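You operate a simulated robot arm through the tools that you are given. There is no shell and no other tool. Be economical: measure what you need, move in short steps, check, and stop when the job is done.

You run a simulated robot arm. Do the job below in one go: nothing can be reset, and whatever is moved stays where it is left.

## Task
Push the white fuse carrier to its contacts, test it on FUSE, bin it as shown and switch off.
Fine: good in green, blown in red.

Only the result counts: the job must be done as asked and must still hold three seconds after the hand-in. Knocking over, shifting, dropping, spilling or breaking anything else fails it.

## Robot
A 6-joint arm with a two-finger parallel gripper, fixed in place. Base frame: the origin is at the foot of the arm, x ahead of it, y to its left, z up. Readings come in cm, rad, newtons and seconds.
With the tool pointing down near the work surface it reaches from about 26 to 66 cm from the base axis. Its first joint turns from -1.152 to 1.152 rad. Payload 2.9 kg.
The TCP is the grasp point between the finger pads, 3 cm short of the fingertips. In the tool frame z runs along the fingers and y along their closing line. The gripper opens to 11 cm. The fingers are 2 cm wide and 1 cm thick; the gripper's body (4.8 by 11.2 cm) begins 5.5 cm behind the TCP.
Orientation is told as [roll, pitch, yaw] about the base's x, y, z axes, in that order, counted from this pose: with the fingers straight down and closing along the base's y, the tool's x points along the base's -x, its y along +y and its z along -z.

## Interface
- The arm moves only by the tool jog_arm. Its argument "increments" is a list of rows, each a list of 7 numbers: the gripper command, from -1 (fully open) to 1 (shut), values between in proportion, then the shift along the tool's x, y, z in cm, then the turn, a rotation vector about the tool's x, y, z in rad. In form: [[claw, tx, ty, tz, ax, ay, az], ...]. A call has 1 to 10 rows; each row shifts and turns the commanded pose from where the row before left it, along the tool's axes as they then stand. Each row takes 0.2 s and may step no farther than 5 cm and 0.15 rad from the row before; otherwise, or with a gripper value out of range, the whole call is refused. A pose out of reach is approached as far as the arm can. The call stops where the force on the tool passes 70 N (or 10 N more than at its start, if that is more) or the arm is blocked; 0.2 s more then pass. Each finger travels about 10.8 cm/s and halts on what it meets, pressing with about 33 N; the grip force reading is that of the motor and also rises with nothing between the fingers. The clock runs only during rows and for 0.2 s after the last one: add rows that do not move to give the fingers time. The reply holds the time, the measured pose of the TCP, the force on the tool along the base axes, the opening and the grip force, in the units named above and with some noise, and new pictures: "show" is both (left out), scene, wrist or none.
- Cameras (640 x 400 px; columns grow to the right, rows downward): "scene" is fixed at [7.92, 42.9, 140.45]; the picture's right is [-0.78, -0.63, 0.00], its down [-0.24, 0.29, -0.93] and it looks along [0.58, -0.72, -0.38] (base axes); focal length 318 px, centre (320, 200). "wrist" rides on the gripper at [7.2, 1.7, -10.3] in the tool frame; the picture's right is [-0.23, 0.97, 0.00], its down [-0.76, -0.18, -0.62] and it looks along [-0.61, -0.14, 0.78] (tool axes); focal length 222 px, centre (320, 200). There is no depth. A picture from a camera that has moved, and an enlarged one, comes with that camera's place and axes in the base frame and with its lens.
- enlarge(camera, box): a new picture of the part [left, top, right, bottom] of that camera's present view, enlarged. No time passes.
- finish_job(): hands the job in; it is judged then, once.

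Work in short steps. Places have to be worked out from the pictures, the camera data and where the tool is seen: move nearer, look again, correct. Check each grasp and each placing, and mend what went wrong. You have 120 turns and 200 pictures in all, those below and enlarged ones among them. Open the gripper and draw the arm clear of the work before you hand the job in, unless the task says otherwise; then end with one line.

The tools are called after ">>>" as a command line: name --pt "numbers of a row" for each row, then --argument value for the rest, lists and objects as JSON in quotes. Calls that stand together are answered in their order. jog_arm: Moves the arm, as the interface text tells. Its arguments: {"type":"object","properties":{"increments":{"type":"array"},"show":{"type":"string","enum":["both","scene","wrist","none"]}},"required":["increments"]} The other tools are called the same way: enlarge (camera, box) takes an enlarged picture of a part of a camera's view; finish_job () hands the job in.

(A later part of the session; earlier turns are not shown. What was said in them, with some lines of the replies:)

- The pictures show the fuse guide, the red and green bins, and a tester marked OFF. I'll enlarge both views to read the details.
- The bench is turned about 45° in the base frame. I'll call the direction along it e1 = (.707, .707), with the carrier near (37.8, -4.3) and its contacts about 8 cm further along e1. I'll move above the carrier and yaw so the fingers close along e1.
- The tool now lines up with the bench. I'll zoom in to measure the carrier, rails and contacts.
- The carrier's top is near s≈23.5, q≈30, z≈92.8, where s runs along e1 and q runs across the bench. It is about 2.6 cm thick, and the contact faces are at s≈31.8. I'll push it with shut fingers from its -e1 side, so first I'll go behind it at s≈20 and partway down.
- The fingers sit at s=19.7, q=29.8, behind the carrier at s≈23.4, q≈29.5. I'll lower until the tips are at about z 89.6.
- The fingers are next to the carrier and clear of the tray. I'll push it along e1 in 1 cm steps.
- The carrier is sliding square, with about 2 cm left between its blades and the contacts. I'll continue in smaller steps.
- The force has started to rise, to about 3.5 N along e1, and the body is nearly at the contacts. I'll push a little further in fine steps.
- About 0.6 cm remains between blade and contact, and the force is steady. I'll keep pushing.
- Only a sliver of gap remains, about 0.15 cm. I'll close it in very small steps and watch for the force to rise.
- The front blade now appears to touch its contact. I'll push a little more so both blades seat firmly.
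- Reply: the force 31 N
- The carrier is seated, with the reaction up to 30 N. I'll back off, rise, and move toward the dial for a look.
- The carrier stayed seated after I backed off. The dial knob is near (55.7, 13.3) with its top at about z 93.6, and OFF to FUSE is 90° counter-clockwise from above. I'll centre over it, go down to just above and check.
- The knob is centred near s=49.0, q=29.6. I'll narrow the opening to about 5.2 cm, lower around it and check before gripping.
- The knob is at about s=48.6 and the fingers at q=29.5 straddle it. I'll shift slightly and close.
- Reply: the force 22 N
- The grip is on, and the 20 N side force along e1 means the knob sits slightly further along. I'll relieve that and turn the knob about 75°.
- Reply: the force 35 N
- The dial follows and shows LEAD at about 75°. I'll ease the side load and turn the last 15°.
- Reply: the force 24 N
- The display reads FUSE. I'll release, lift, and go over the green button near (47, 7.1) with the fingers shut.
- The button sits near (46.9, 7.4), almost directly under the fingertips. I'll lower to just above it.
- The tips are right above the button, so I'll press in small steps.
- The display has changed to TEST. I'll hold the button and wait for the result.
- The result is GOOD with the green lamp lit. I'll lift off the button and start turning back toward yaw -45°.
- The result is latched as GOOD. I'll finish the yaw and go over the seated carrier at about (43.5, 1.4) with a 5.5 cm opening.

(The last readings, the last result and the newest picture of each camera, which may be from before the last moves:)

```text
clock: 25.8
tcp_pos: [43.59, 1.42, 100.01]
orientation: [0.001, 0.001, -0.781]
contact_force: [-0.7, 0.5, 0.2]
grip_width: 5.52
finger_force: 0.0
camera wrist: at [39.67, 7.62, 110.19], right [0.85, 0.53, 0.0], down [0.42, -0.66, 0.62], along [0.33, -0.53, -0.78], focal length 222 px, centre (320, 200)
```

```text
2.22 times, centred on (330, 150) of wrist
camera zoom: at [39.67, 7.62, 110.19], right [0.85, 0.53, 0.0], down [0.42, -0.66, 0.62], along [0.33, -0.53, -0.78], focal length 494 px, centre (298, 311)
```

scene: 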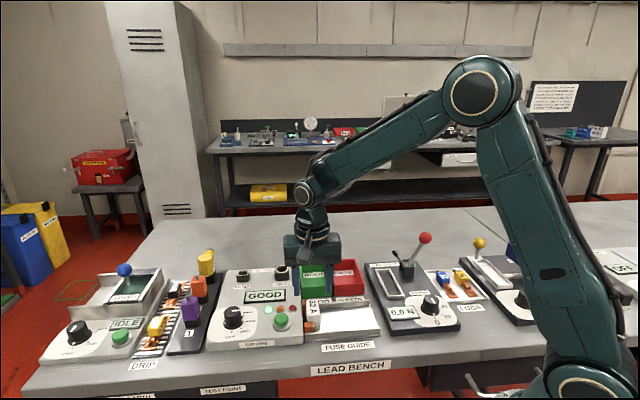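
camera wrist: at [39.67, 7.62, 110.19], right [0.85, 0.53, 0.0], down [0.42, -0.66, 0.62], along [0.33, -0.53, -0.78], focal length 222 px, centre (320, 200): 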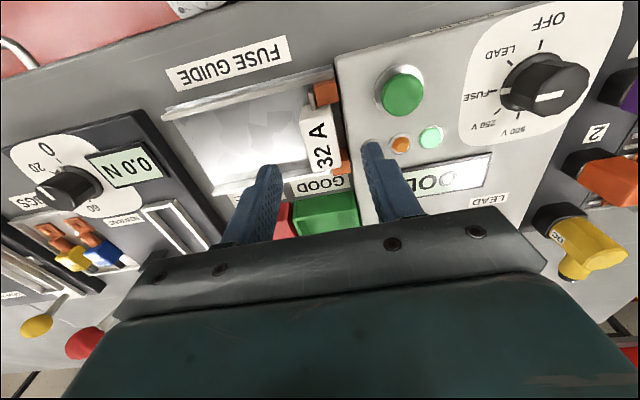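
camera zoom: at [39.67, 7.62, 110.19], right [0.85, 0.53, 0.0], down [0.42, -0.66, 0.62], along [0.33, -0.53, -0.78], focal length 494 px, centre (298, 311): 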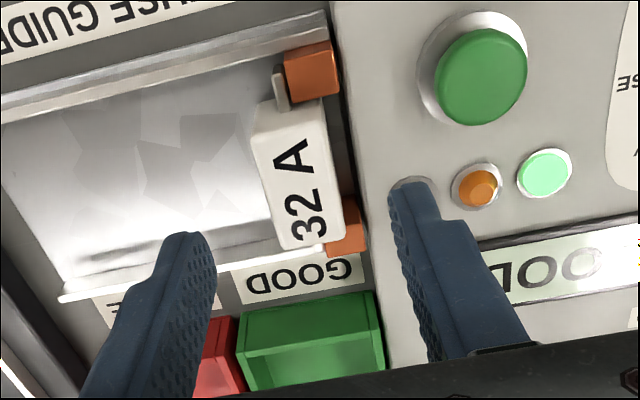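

The carrier is centred at about s=31.6, q=30.2. I'll lower until the tips are at about z 91.5, above the tester surface, with a 4.7 cm opening.

>>> jog_arm --pt "0.15 -0.3 -0.15 2 0 0 0" --pt "0.15 0 0 2 0 0 0" --pt "0.15 0 0 1.5 0 0 0" --show "wrist"

>>> enlarge --camera "scene" --box '[260, 260, 380, 350]'

```text
clock: 26.6
tcp_pos: [43.62, 0.96, 94.37]
orientation: [0.0, 0.001, -0.781]
contact_force: [0.6, -0.3, 0.1]
grip_width: 4.66
finger_force: 0.0
camera wrist: at [39.75, 7.23, 104.62], right [0.85, 0.53, 0.0], down [0.42, -0.66, 0.62], along [0.33, -0.53, -0.78], focal length 222 px, centre (320, 200)
```

wrist: 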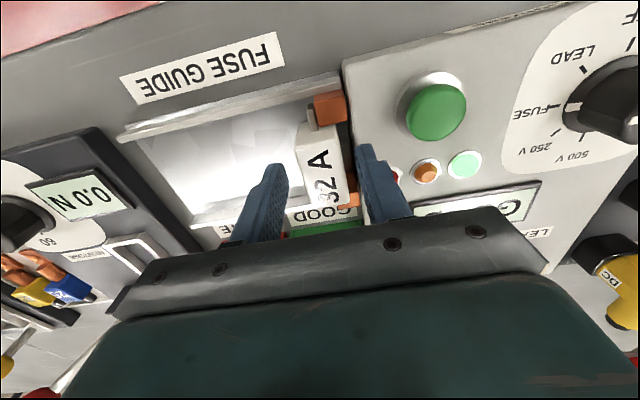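

```text
4.44 times, centred on (320, 305) of scene
camera zoom: at [7.92, 42.9, 140.45], right [-0.78, -0.63, 0.0], down [-0.24, 0.29, -0.93], along [0.58, -0.72, -0.38], focal length 1411 px, centre (320, -267)
```

zoom: 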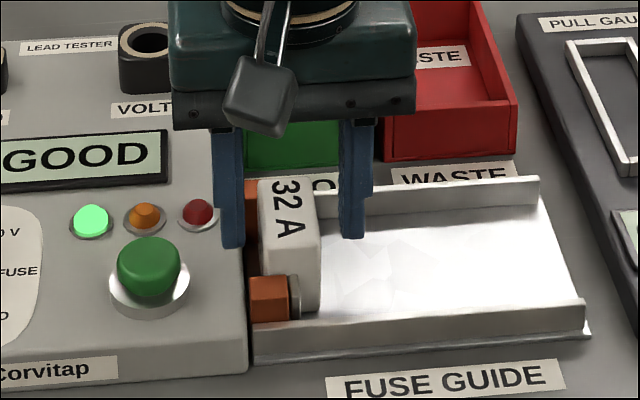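

The fingers straddle the carrier without touching anything. I'll close on it and check the grip.

>>> jog_arm --pt "0.15 0 0 0.3 0 0 0" --pt "1 0 0 0 0 0 0" --pt "1 0 0 0 0 0 0" --pt "1 0 0 0 0 0 0" --show "none"

>>> enlarge --camera "scene" --box '[260, 260, 380, 350]'

```text
clock: 27.6
tcp_pos: [43.73, 0.95, 94.12]
orientation: [0.0, 0.0, -0.782]
contact_force: [0.3, -0.1, -0.2]
grip_width: 2.73
finger_force: 32.9
```

```text
4.44 times, centred on (320, 305) of scene
camera zoom: at [7.92, 42.9, 140.45], right [-0.78, -0.63, 0.0], down [-0.24, 0.29, -0.93], along [0.58, -0.72, -0.38], focal length 1411 px, centre (320, -267)
```

zoom: 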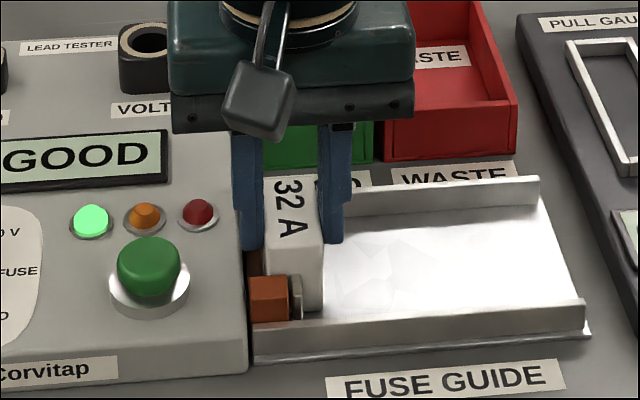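

The carrier is held at 2.73 cm width. I'll lift it straight up and check.

>>> jog_arm --pt "1 0 0 -0.7 0 0 0" --pt "1 0 0 -1.5 0 0 0" --pt "1 0 0 -3.5 0 0 0" --pt "1 0 0 -3.5 0 0 0"

>>> enlarge --camera "scene" --box '[250, 230, 390, 340]'

```text
clock: 28.6
tcp_pos: [43.73, 1.08, 103.54]
orientation: [-0.001, 0.001, -0.783]
contact_force: [-0.8, -0.7, -1.2]
grip_width: 2.72
finger_force: 32.2
camera wrist: at [39.93, 7.25, 113.81], right [0.85, 0.53, 0.0], down [0.42, -0.66, 0.62], along [0.33, -0.53, -0.78], focal length 222 px, centre (320, 200)
```

scene: 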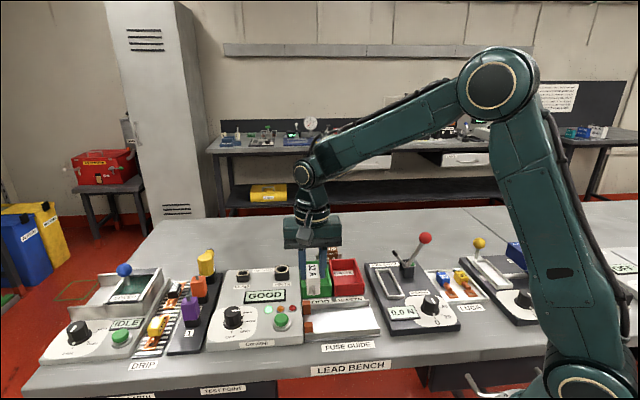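
wrist: 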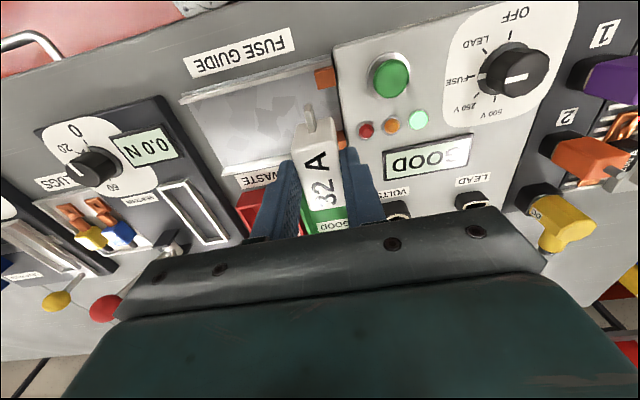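

```text
3.64 times, centred on (320, 285) of scene
camera zoom: at [7.92, 42.9, 140.45], right [-0.78, -0.63, 0.0], down [-0.24, 0.29, -0.93], along [0.58, -0.72, -0.38], focal length 1154 px, centre (320, -109)
```

zoom: 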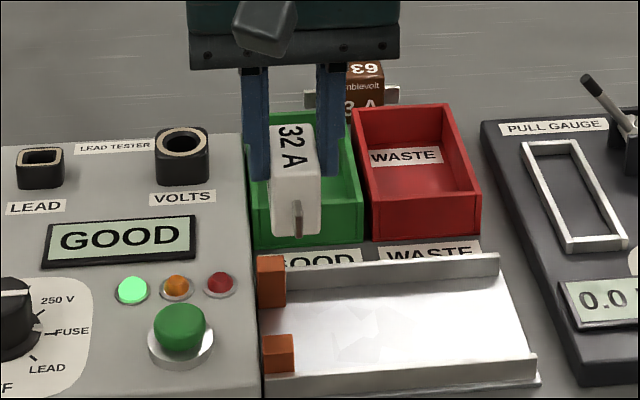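

The carrier is held level. The green bin's centre should be near (52, -9.7), so I'll move above it.

>>> jog_arm --pt "1 -3.3 -0.45 0 0 0 0" --pt "1 -3.3 -0.45 0 0 0 0" --pt "1 -3.3 -0.45 0 0 0 0" --pt "1 -3.3 -0.45 0 0 0 0" --pt "1 0 0 3 0 0 0"

>>> enlarge --camera "scene" --box '[260, 220, 400, 325]'

>>> enlarge --camera "wrist" --box '[220, 80, 420, 230]'

```text
clock: 29.8
tcp_pos: [51.9, -9.92, 100.35]
orientation: [0.0, 0.001, -0.783]
contact_force: [-0.4, 0.6, -0.9]
grip_width: 2.72
finger_force: 32.7
camera wrist: at [48.12, -3.49, 110.64], right [0.85, 0.53, 0.0], down [0.42, -0.66, 0.62], along [0.33, -0.53, -0.78], focal length 222 px, centre (320, 200)
```

scene: 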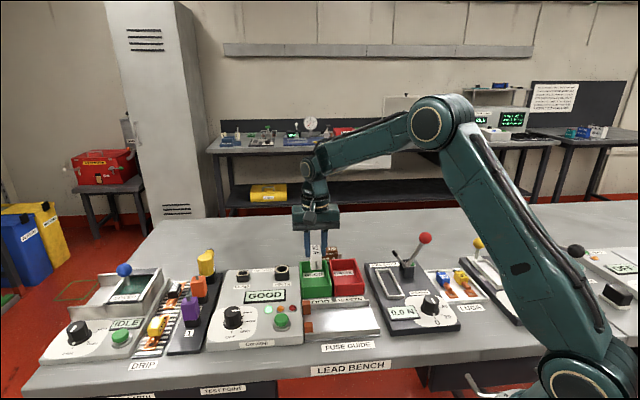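
wrist: 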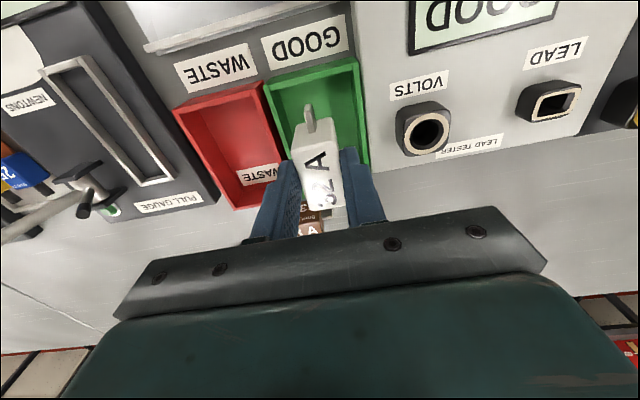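

```text
3.81 times, centred on (330, 272) of scene
camera zoom: at [7.93, 42.9, 140.45], right [-0.78, -0.63, 0.0], down [-0.24, 0.29, -0.93], along [0.58, -0.72, -0.38], focal length 1209 px, centre (282, -76)
```

zoom: 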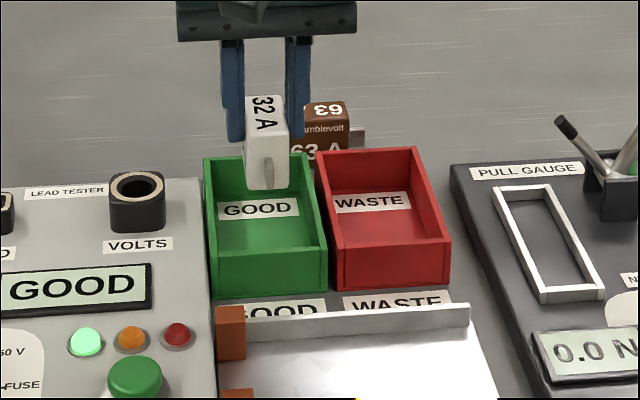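

```text
2.67 times, centred on (320, 155) of wrist
camera zoom: at [48.12, -3.49, 110.64], right [0.85, 0.53, 0.0], down [0.42, -0.66, 0.62], along [0.33, -0.53, -0.78], focal length 592 px, centre (320, 320)
```

zoom: 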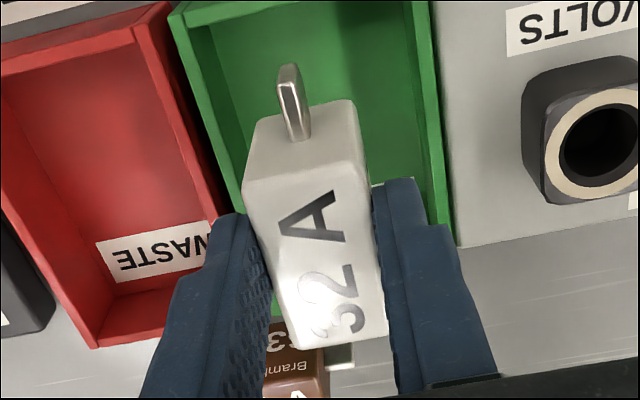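

The bin's centre works out at s≈30.1, q≈43.4. I'll correct by about 0.4 cm and lower in steps.

>>> jog_arm --pt "1 0.3 0.4 0 0 0 0" --pt "1 0 0 2 0 0 0" --pt "1 0 0 2 0 0 0" --pt "1 0 0 0.8 0 0 0" --show "wrist"

>>> enlarge --camera "scene" --box '[260, 220, 400, 325]'

```text
clock: 30.8
tcp_pos: [52.03, -9.33, 95.69]
orientation: [0.004, -0.007, -0.781]
contact_force: [0.5, -4.7, 19.6]
grip_width: 2.75
finger_force: 33.3
camera wrist: at [48.09, -2.96, 105.95], right [0.85, 0.53, 0.01], down [0.41, -0.66, 0.63], along [0.34, -0.53, -0.78], focal length 222 px, centre (320, 200)
```

wrist: 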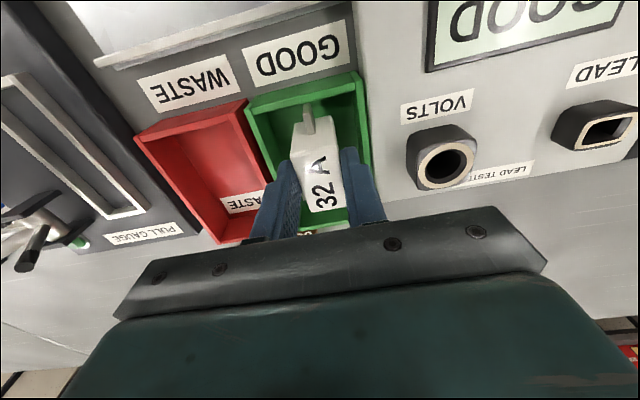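

```text
3.81 times, centred on (330, 272) of scene
camera zoom: at [7.9, 42.89, 140.46], right [-0.78, -0.63, 0.0], down [-0.24, 0.29, -0.93], along [0.58, -0.72, -0.38], focal length 1209 px, centre (282, -76)
```

zoom: 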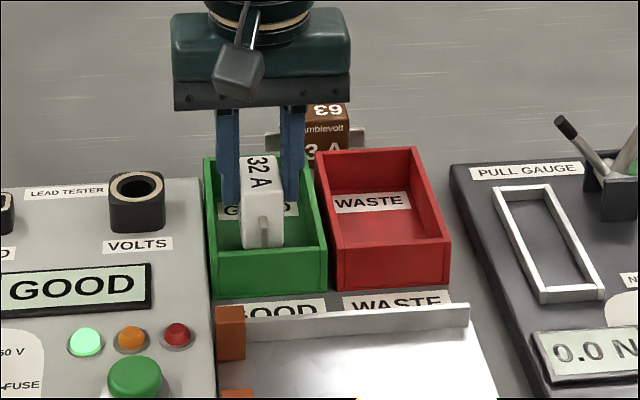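

At z 95.7 there is 20 N upward, so something is touching. I'll look closer before going on.

>>> enlarge --camera "scene" --box '[305, 250, 355, 300]'

>>> enlarge --camera "wrist" --box '[230, 60, 400, 240]'

```text
8.00 times, centred on (330, 275) of scene
camera zoom: at [7.9, 42.89, 140.46], right [-0.78, -0.63, 0.0], down [-0.24, 0.29, -0.93], along [0.58, -0.72, -0.38], focal length 2540 px, centre (240, -400)
```

zoom: 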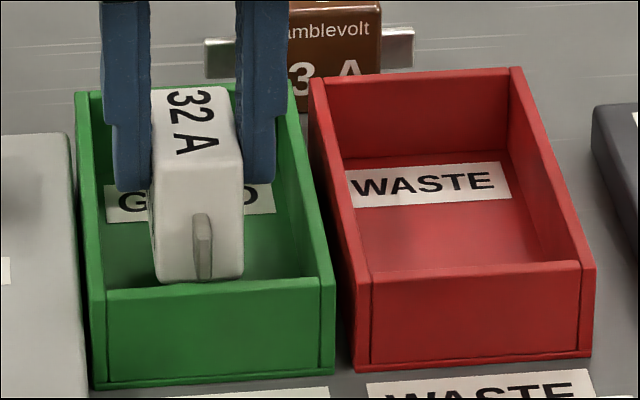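

```text
2.22 times, centred on (315, 150) of wrist
camera zoom: at [48.09, -2.96, 105.95], right [0.85, 0.53, 0.01], down [0.41, -0.66, 0.63], along [0.34, -0.53, -0.78], focal length 494 px, centre (331, 311)
```

zoom: 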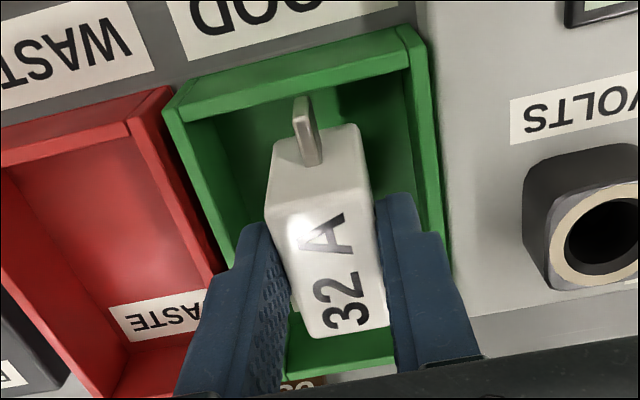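

I can't see what it is touching; the rear blade may be close to the back wall. I'll lift slightly, shift 0.35 cm toward the front, and lower again.

>>> jog_arm --pt "1 0 0 -0.8 0 0 0" --pt "1 0.35 0 0 0 0 0" --pt "1 0 0 0.4 0 0 0" --pt "1 0 0 0.4 0 0 0" --show "none"

>>> enlarge --camera "wrist" --box '[230, 60, 400, 240]'

```text
clock: 31.8
tcp_pos: [51.71, -8.87, 95.66]
orientation: [0.002, -0.002, -0.781]
contact_force: [-5.1, 0.5, 19.1]
grip_width: 2.74
finger_force: 32.9
```

```text
2.22 times, centred on (315, 150) of wrist
camera zoom: at [47.82, -2.58, 105.98], right [0.85, 0.53, 0.0], down [0.41, -0.66, 0.62], along [0.33, -0.53, -0.78], focal length 494 px, centre (331, 311)
```

zoom: 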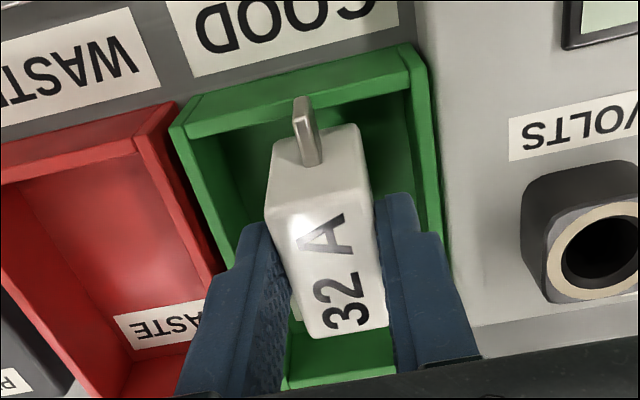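

The front blade tip works out at q≈39.1, which is on the front rim, and the back wall is near q≈50. So I was too far forward, and I'll lift, shift 1.2 cm toward the back and lower again.

>>> jog_arm --pt "1 0 0 -1.2 0 0 0" --pt "1 -1.2 0 0 0 0 0" --pt "1 0 0 0 0 0 0" --show "none"

>>> enlarge --camera "wrist" --box '[230, 60, 400, 240]'

>>> enlarge --camera "scene" --box '[300, 240, 360, 300]'

```text
clock: 32.6
tcp_pos: [52.53, -9.71, 96.83]
orientation: [-0.001, 0.001, -0.782]
contact_force: [0.5, 0.1, -0.8]
grip_width: 2.72
finger_force: 32.6
```

```text
2.22 times, centred on (315, 150) of wrist
camera zoom: at [48.64, -3.4, 107.07], right [0.85, 0.53, 0.0], down [0.42, -0.66, 0.62], along [0.33, -0.53, -0.78], focal length 494 px, centre (331, 311)
```

zoom: 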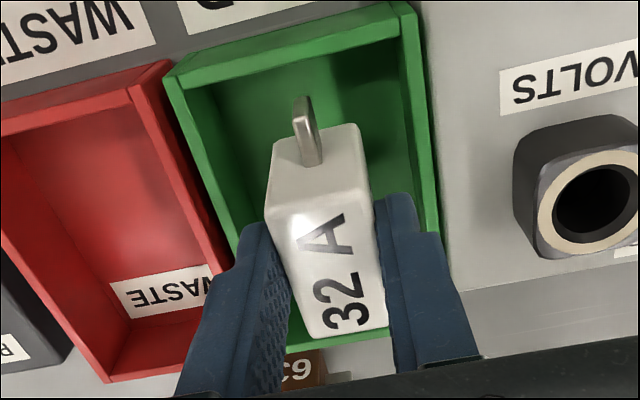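

```text
6.67 times, centred on (330, 270) of scene
camera zoom: at [7.93, 42.9, 140.45], right [-0.78, -0.63, 0.0], down [-0.24, 0.29, -0.93], along [0.58, -0.72, -0.38], focal length 2116 px, centre (253, -267)
```

zoom: 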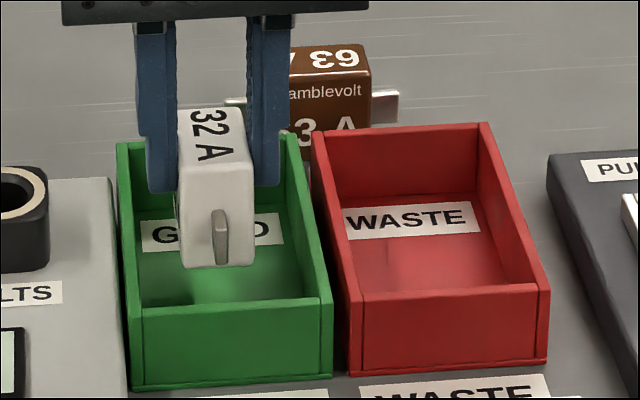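

The carrier now looks centred over the bin floor. I'll lower in small steps and watch the force.

>>> jog_arm --pt "1 0 0 0.6 0 0 0" --pt "1 0 0 0.4 0 0 0" --pt "1 0 0 0.4 0 0 0" --pt "1 0 0 0.2 0 0 0" --show "none"

>>> enlarge --camera "scene" --box '[300, 240, 360, 300]'

```text
clock: 33.6
tcp_pos: [52.49, -9.77, 95.24]
orientation: [0.0, -0.002, -0.782]
contact_force: [0.2, 0.0, -1.5]
grip_width: 2.69
finger_force: 33.4
```

```text
6.67 times, centred on (330, 270) of scene
camera zoom: at [7.93, 42.9, 140.45], right [-0.78, -0.63, 0.0], down [-0.24, 0.29, -0.93], along [0.58, -0.72, -0.38], focal length 2116 px, centre (253, -267)
```

zoom: 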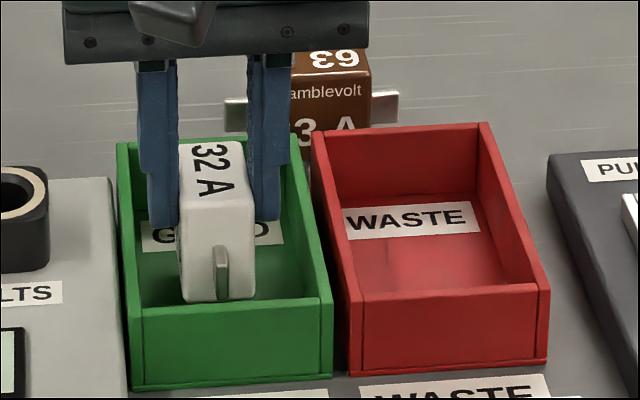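

There is no contact now, and it is past the earlier catching height. I'll keep lowering until it touches the floor.

>>> jog_arm --pt "1 0 0 0.3 0 0 0" --pt "1 0 0 0.3 0 0 0" --pt "1 0 0 0.2 0 0 0" --show "none"

```text
clock: 34.4
tcp_pos: [52.56, -9.71, 94.26]
orientation: [0.0, 0.0, -0.782]
contact_force: [0.3, 0.1, -1.8]
grip_width: 2.72
finger_force: 32.7
```

>>> jog_arm --pt "1 0 0 0.2 0 0 0" --pt "1 0 0 0.2 0 0 0" --pt "1 0 0 0.15 0 0 0" --show "wrist"

>>> enlarge --camera "scene" --box '[300, 240, 360, 300]'

```text
clock: 35.2
tcp_pos: [52.53, -9.77, 93.99]
orientation: [0.004, -0.005, -0.781]
contact_force: [-3.8, 2.2, 14.5]
grip_width: 2.73
finger_force: 33.1
camera wrist: at [48.66, -3.46, 104.27], right [0.85, 0.53, 0.0], down [0.41, -0.66, 0.63], along [0.33, -0.53, -0.78], focal length 222 px, centre (320, 200)
```

wrist: 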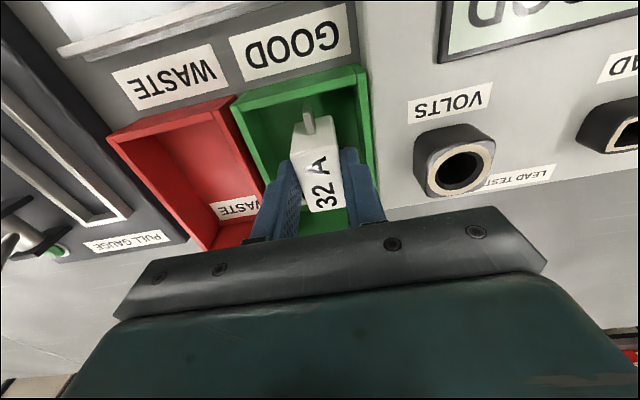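

```text
6.67 times, centred on (330, 270) of scene
camera zoom: at [7.89, 42.91, 140.45], right [-0.78, -0.63, 0.0], down [-0.24, 0.29, -0.93], along [0.58, -0.72, -0.38], focal length 2116 px, centre (253, -267)
```

zoom: 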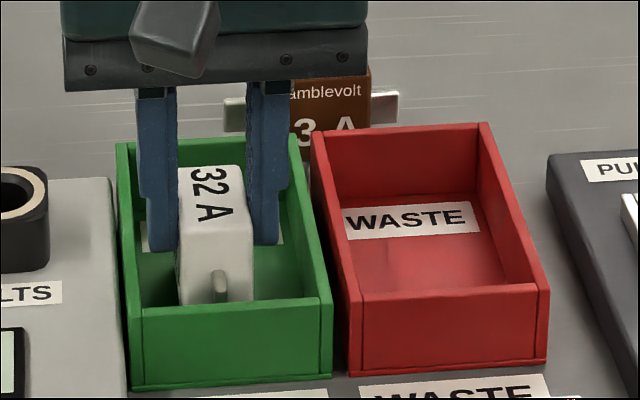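

The floor contact at z 94.0 matches the expected height. I'll ease off, open slightly to 3.9 cm and rise.

>>> jog_arm --pt "1 0 0 -0.1 0 0 0" --pt "0.29 0 0 0 0 0 0" --pt "0.29 0 0 0 0 0 0" --pt "0.29 0 0 -1 0 0 0" --pt "0.29 0 0 -2 0 0 0" --pt "0.29 0 0 -4 0 0 0" --pt "0.29 0 0 -4 0 0 0" --show "wrist"

>>> enlarge --camera "scene" --box '[280, 230, 380, 310]'

```text
clock: 36.8
tcp_pos: [52.57, -9.9, 104.89]
orientation: [0.002, 0.0, -0.78]
contact_force: [-0.5, -0.3, -0.6]
grip_width: 3.92
finger_force: 0.0
camera wrist: at [48.66, -3.57, 115.26], right [0.85, 0.53, 0.0], down [0.42, -0.66, 0.62], along [0.33, -0.53, -0.78], focal length 222 px, centre (320, 200)
```

wrist: 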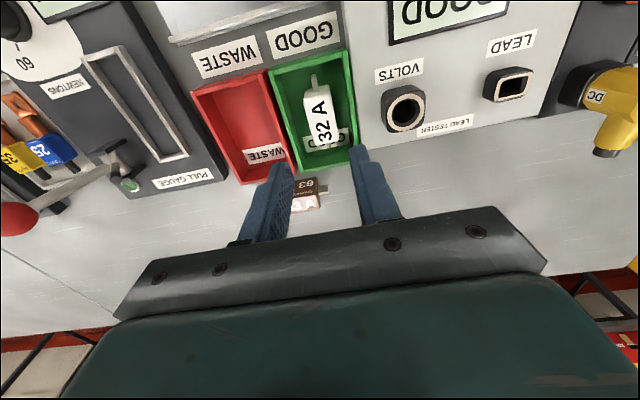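

```text
5.00 times, centred on (330, 270) of scene
camera zoom: at [7.92, 42.9, 140.45], right [-0.78, -0.63, 0.0], down [-0.24, 0.29, -0.93], along [0.58, -0.72, -0.38], focal length 1587 px, centre (270, -150)
```

zoom: 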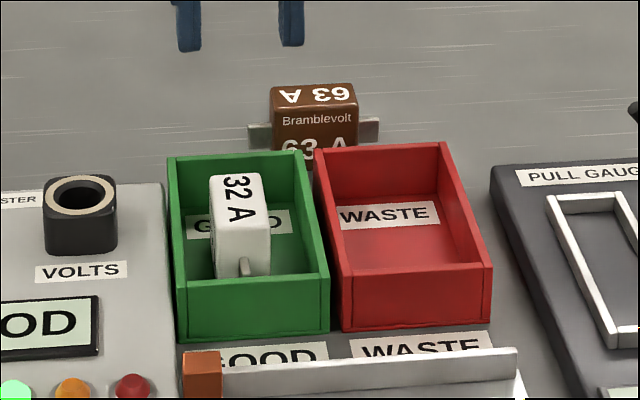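

The carrier stands in the green bin. Next comes switching off: I'll move over the dial at about (55.9, 13.3) and turn the tool toward yaw +45°, ready to turn the knob clockwise.

>>> jog_arm --pt "0.05 2.78 3.78 0 0 0 0" --pt "0.05 2.78 3.78 0 0 0 0" --pt "0.05 2.78 3.78 0 0 0 0" --pt "0.05 2.78 3.78 0 0 0 0" --pt "0.05 2.78 3.78 0 0 0 0" --pt "0.05 0 0 0 0 0 -0.15" --pt "0.05 0 0 0 0 0 -0.15" --pt "0.05 0 0 0 0 0 -0.15" --pt "0.05 0 0 0 0 0 -0.15" --pt "0.05 0 0 0 0 0 -0.15" --show "none"

>>> jog_arm --pt "0.05 0 0 0 0 0 -0.15" --pt "0.05 0 0 0 0 0 -0.15" --pt "0.05 0 0 0 0 0 -0.15" --pt "0.05 0 0 0 0 0 -0.15" --pt "0.05 0 0 0 0 0 -0.15" --pt "0.05 0 0 0 0 0 -0.07" --pt "0.05 0 0 3 0 0 0" --pt "0.05 0 0 3 0 0 0"

```text
clock: 39.0
tcp_pos: [55.97, 13.49, 104.96]
orientation: [0.002, -0.001, -0.029]
contact_force: [-0.2, 0.9, -0.2]
grip_width: 5.22
finger_force: 0.0
```

```text
clock: 40.8
tcp_pos: [56.07, 13.5, 98.89]
orientation: [0.0, 0.0, 0.789]
contact_force: [0.7, 0.1, 0.0]
grip_width: 5.23
finger_force: 0.2
camera wrist: at [49.88, 9.53, 109.18], right [-0.53, 0.85, 0.0], down [0.66, 0.41, 0.62], along [0.53, 0.33, -0.78], focal length 222 px, centre (320, 200)
```

scene: 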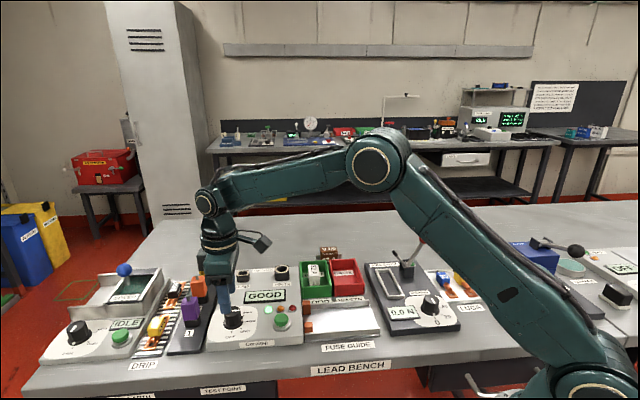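
wrist: 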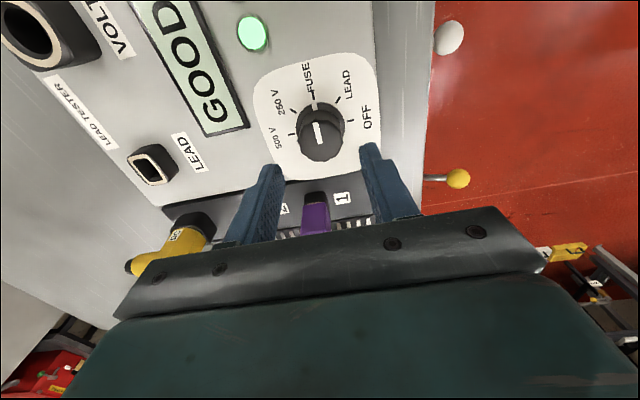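

The dial still points to FUSE and the fingers straddle it. I'll adjust by 0.25 cm, lower and grip.

>>> jog_arm --pt "0.05 0.25 0 0 0 0 0" --pt "0.05 0 0 2.4 0 0 0" --pt "0.05 0 0 2.25 0 0 0" --pt "1 0 0 0 0 0 0" --pt "1 0 0 0 0 0 0" --pt "1 0 0 0 0 0 0" --show "wrist"

>>> enlarge --camera "scene" --box '[190, 260, 310, 350]'

```text
clock: 42.2
tcp_pos: [55.71, 13.34, 94.05]
orientation: [0.002, 0.002, 0.788]
contact_force: [-7.7, 2.5, 0.4]
grip_width: 3.36
finger_force: 45.0
camera wrist: at [49.57, 9.39, 104.35], right [-0.53, 0.85, 0.0], down [0.66, 0.42, 0.62], along [0.53, 0.33, -0.78], focal length 222 px, centre (320, 200)
```

wrist: 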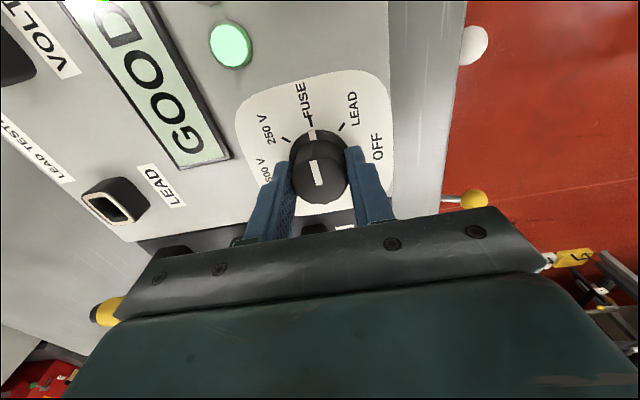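

```text
4.44 times, centred on (250, 305) of scene
camera zoom: at [7.9, 42.91, 140.45], right [-0.78, -0.63, 0.0], down [-0.24, 0.29, -0.93], along [0.58, -0.72, -0.38], focal length 1411 px, centre (631, -267)
```

zoom: 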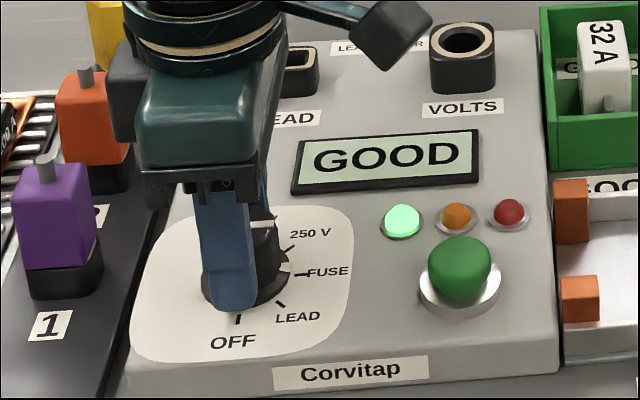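

The grip is good with little side load. I'll turn clockwise, 9 × 0.145 rad first and then the remainder.

>>> jog_arm --pt "1 0 0 0 0 0 0.145" --pt "1 0 0 0 0 0 0.145" --pt "1 0 0 0 0 0 0.145" --pt "1 0 0 0 0 0 0.145" --pt "1 0 0 0 0 0 0.145" --pt "1 0 0 0 0 0 0.145" --pt "1 0 0 0 0 0 0.145" --pt "1 0 0 0 0 0 0.145" --pt "1 0 0 0 0 0 0.145" --pt "1 0 0 0 0 0 0.145" --show "wrist"

>>> enlarge --camera "scene" --box '[190, 260, 310, 350]'

```text
clock: 44.4
tcp_pos: [55.78, 13.23, 94.21]
orientation: [-0.004, 0.002, -0.667]
contact_force: [-1.7, -0.6, -23.3]
grip_width: 3.37
finger_force: 45.0
camera wrist: at [51.25, 19.04, 104.36], right [0.78, 0.63, 0.0], down [0.49, -0.61, 0.62], along [0.39, -0.49, -0.78], focal length 222 px, centre (320, 200)
```

wrist: 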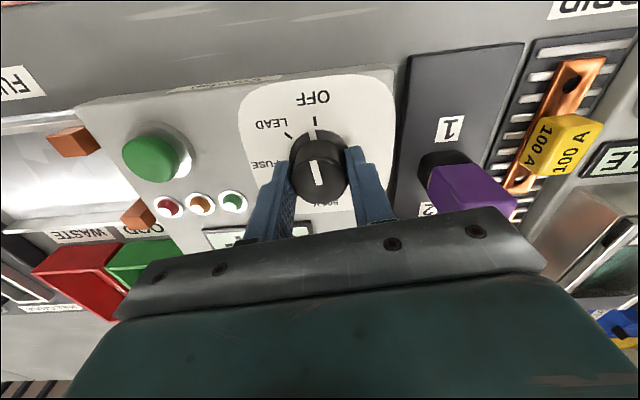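

```text
4.44 times, centred on (250, 305) of scene
camera zoom: at [7.96, 42.9, 140.45], right [-0.78, -0.63, 0.0], down [-0.24, 0.29, -0.93], along [0.58, -0.72, -0.38], focal length 1411 px, centre (631, -267)
```

zoom: 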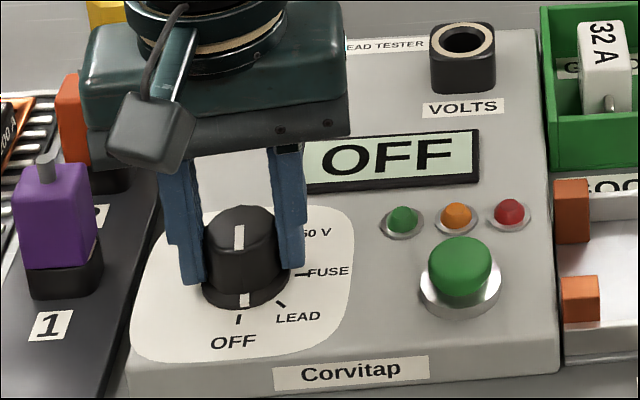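

The display reads OFF with about 7° left to the mark. I'll finish the turn, release, lift and draw clear.

>>> jog_arm --pt "1 0 0 -0.05 0 0 0.11" --pt "1 0 0 0 0 0 0" --pt "0 0 0 0 0 0 0" --pt "0 0 0 0 0 0 0" --pt "0 0 0 -3 0 0 0" --pt "0 0 0 -4 0 0 0" --pt "0 0 0 -4 0 0 0" --pt "-1 0 0 -4 0 0 0" --pt "-1 0 -4 -2 0 0 0" --pt "-1 0 -4 -2 0 0 0"

>>> enlarge --camera "scene" --box '[190, 240, 390, 360]'

```text
clock: 46.6
tcp_pos: [50.1, 7.54, 113.21]
orientation: [-0.001, -0.001, -0.775]
contact_force: [-0.1, 0.0, -0.3]
grip_width: 11.02
finger_force: 0.1
camera wrist: at [46.3, 13.8, 123.54], right [0.84, 0.54, 0.0], down [0.42, -0.66, 0.62], along [0.34, -0.53, -0.78], focal length 222 px, centre (320, 200)
```

scene: 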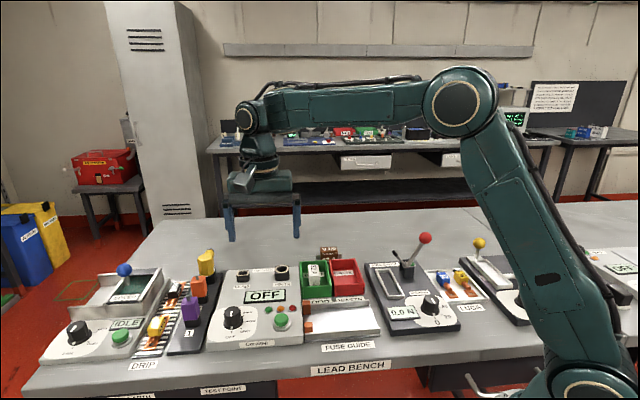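
wrist: 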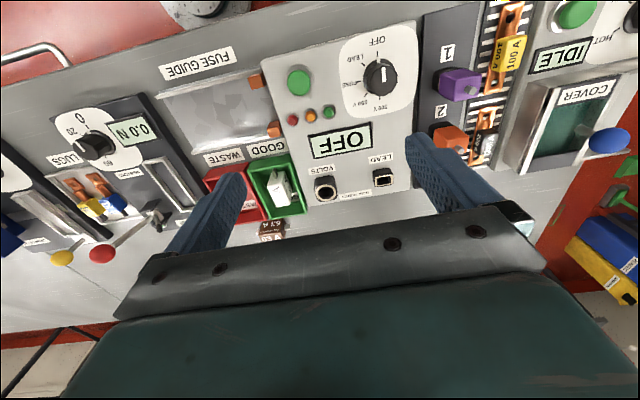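

```text
3.20 times, centred on (290, 300) of scene
camera zoom: at [7.92, 42.9, 140.45], right [-0.78, -0.63, 0.0], down [-0.24, 0.29, -0.93], along [0.58, -0.72, -0.38], focal length 1016 px, centre (416, -120)
```

zoom: 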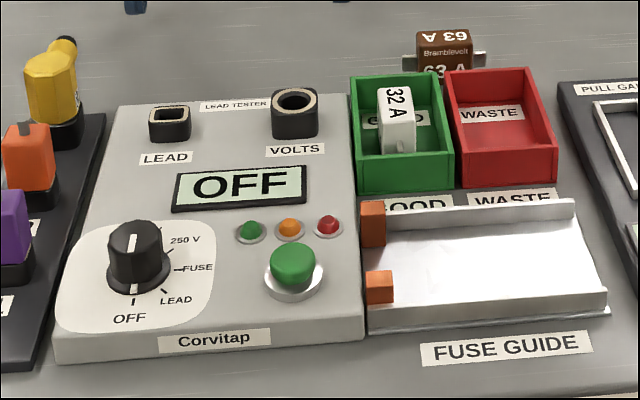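

The dial and display read OFF, the carrier is in the green GOOD bin, and nothing else looks moved. The gripper is open and clear, so I'm handing in.

>>> finish_job

```text
The job is handed in.
```

The white 32 A fuse carrier tested GOOD on FUSE; it is now in the green bin and the tester is switched off, with the job handed in.
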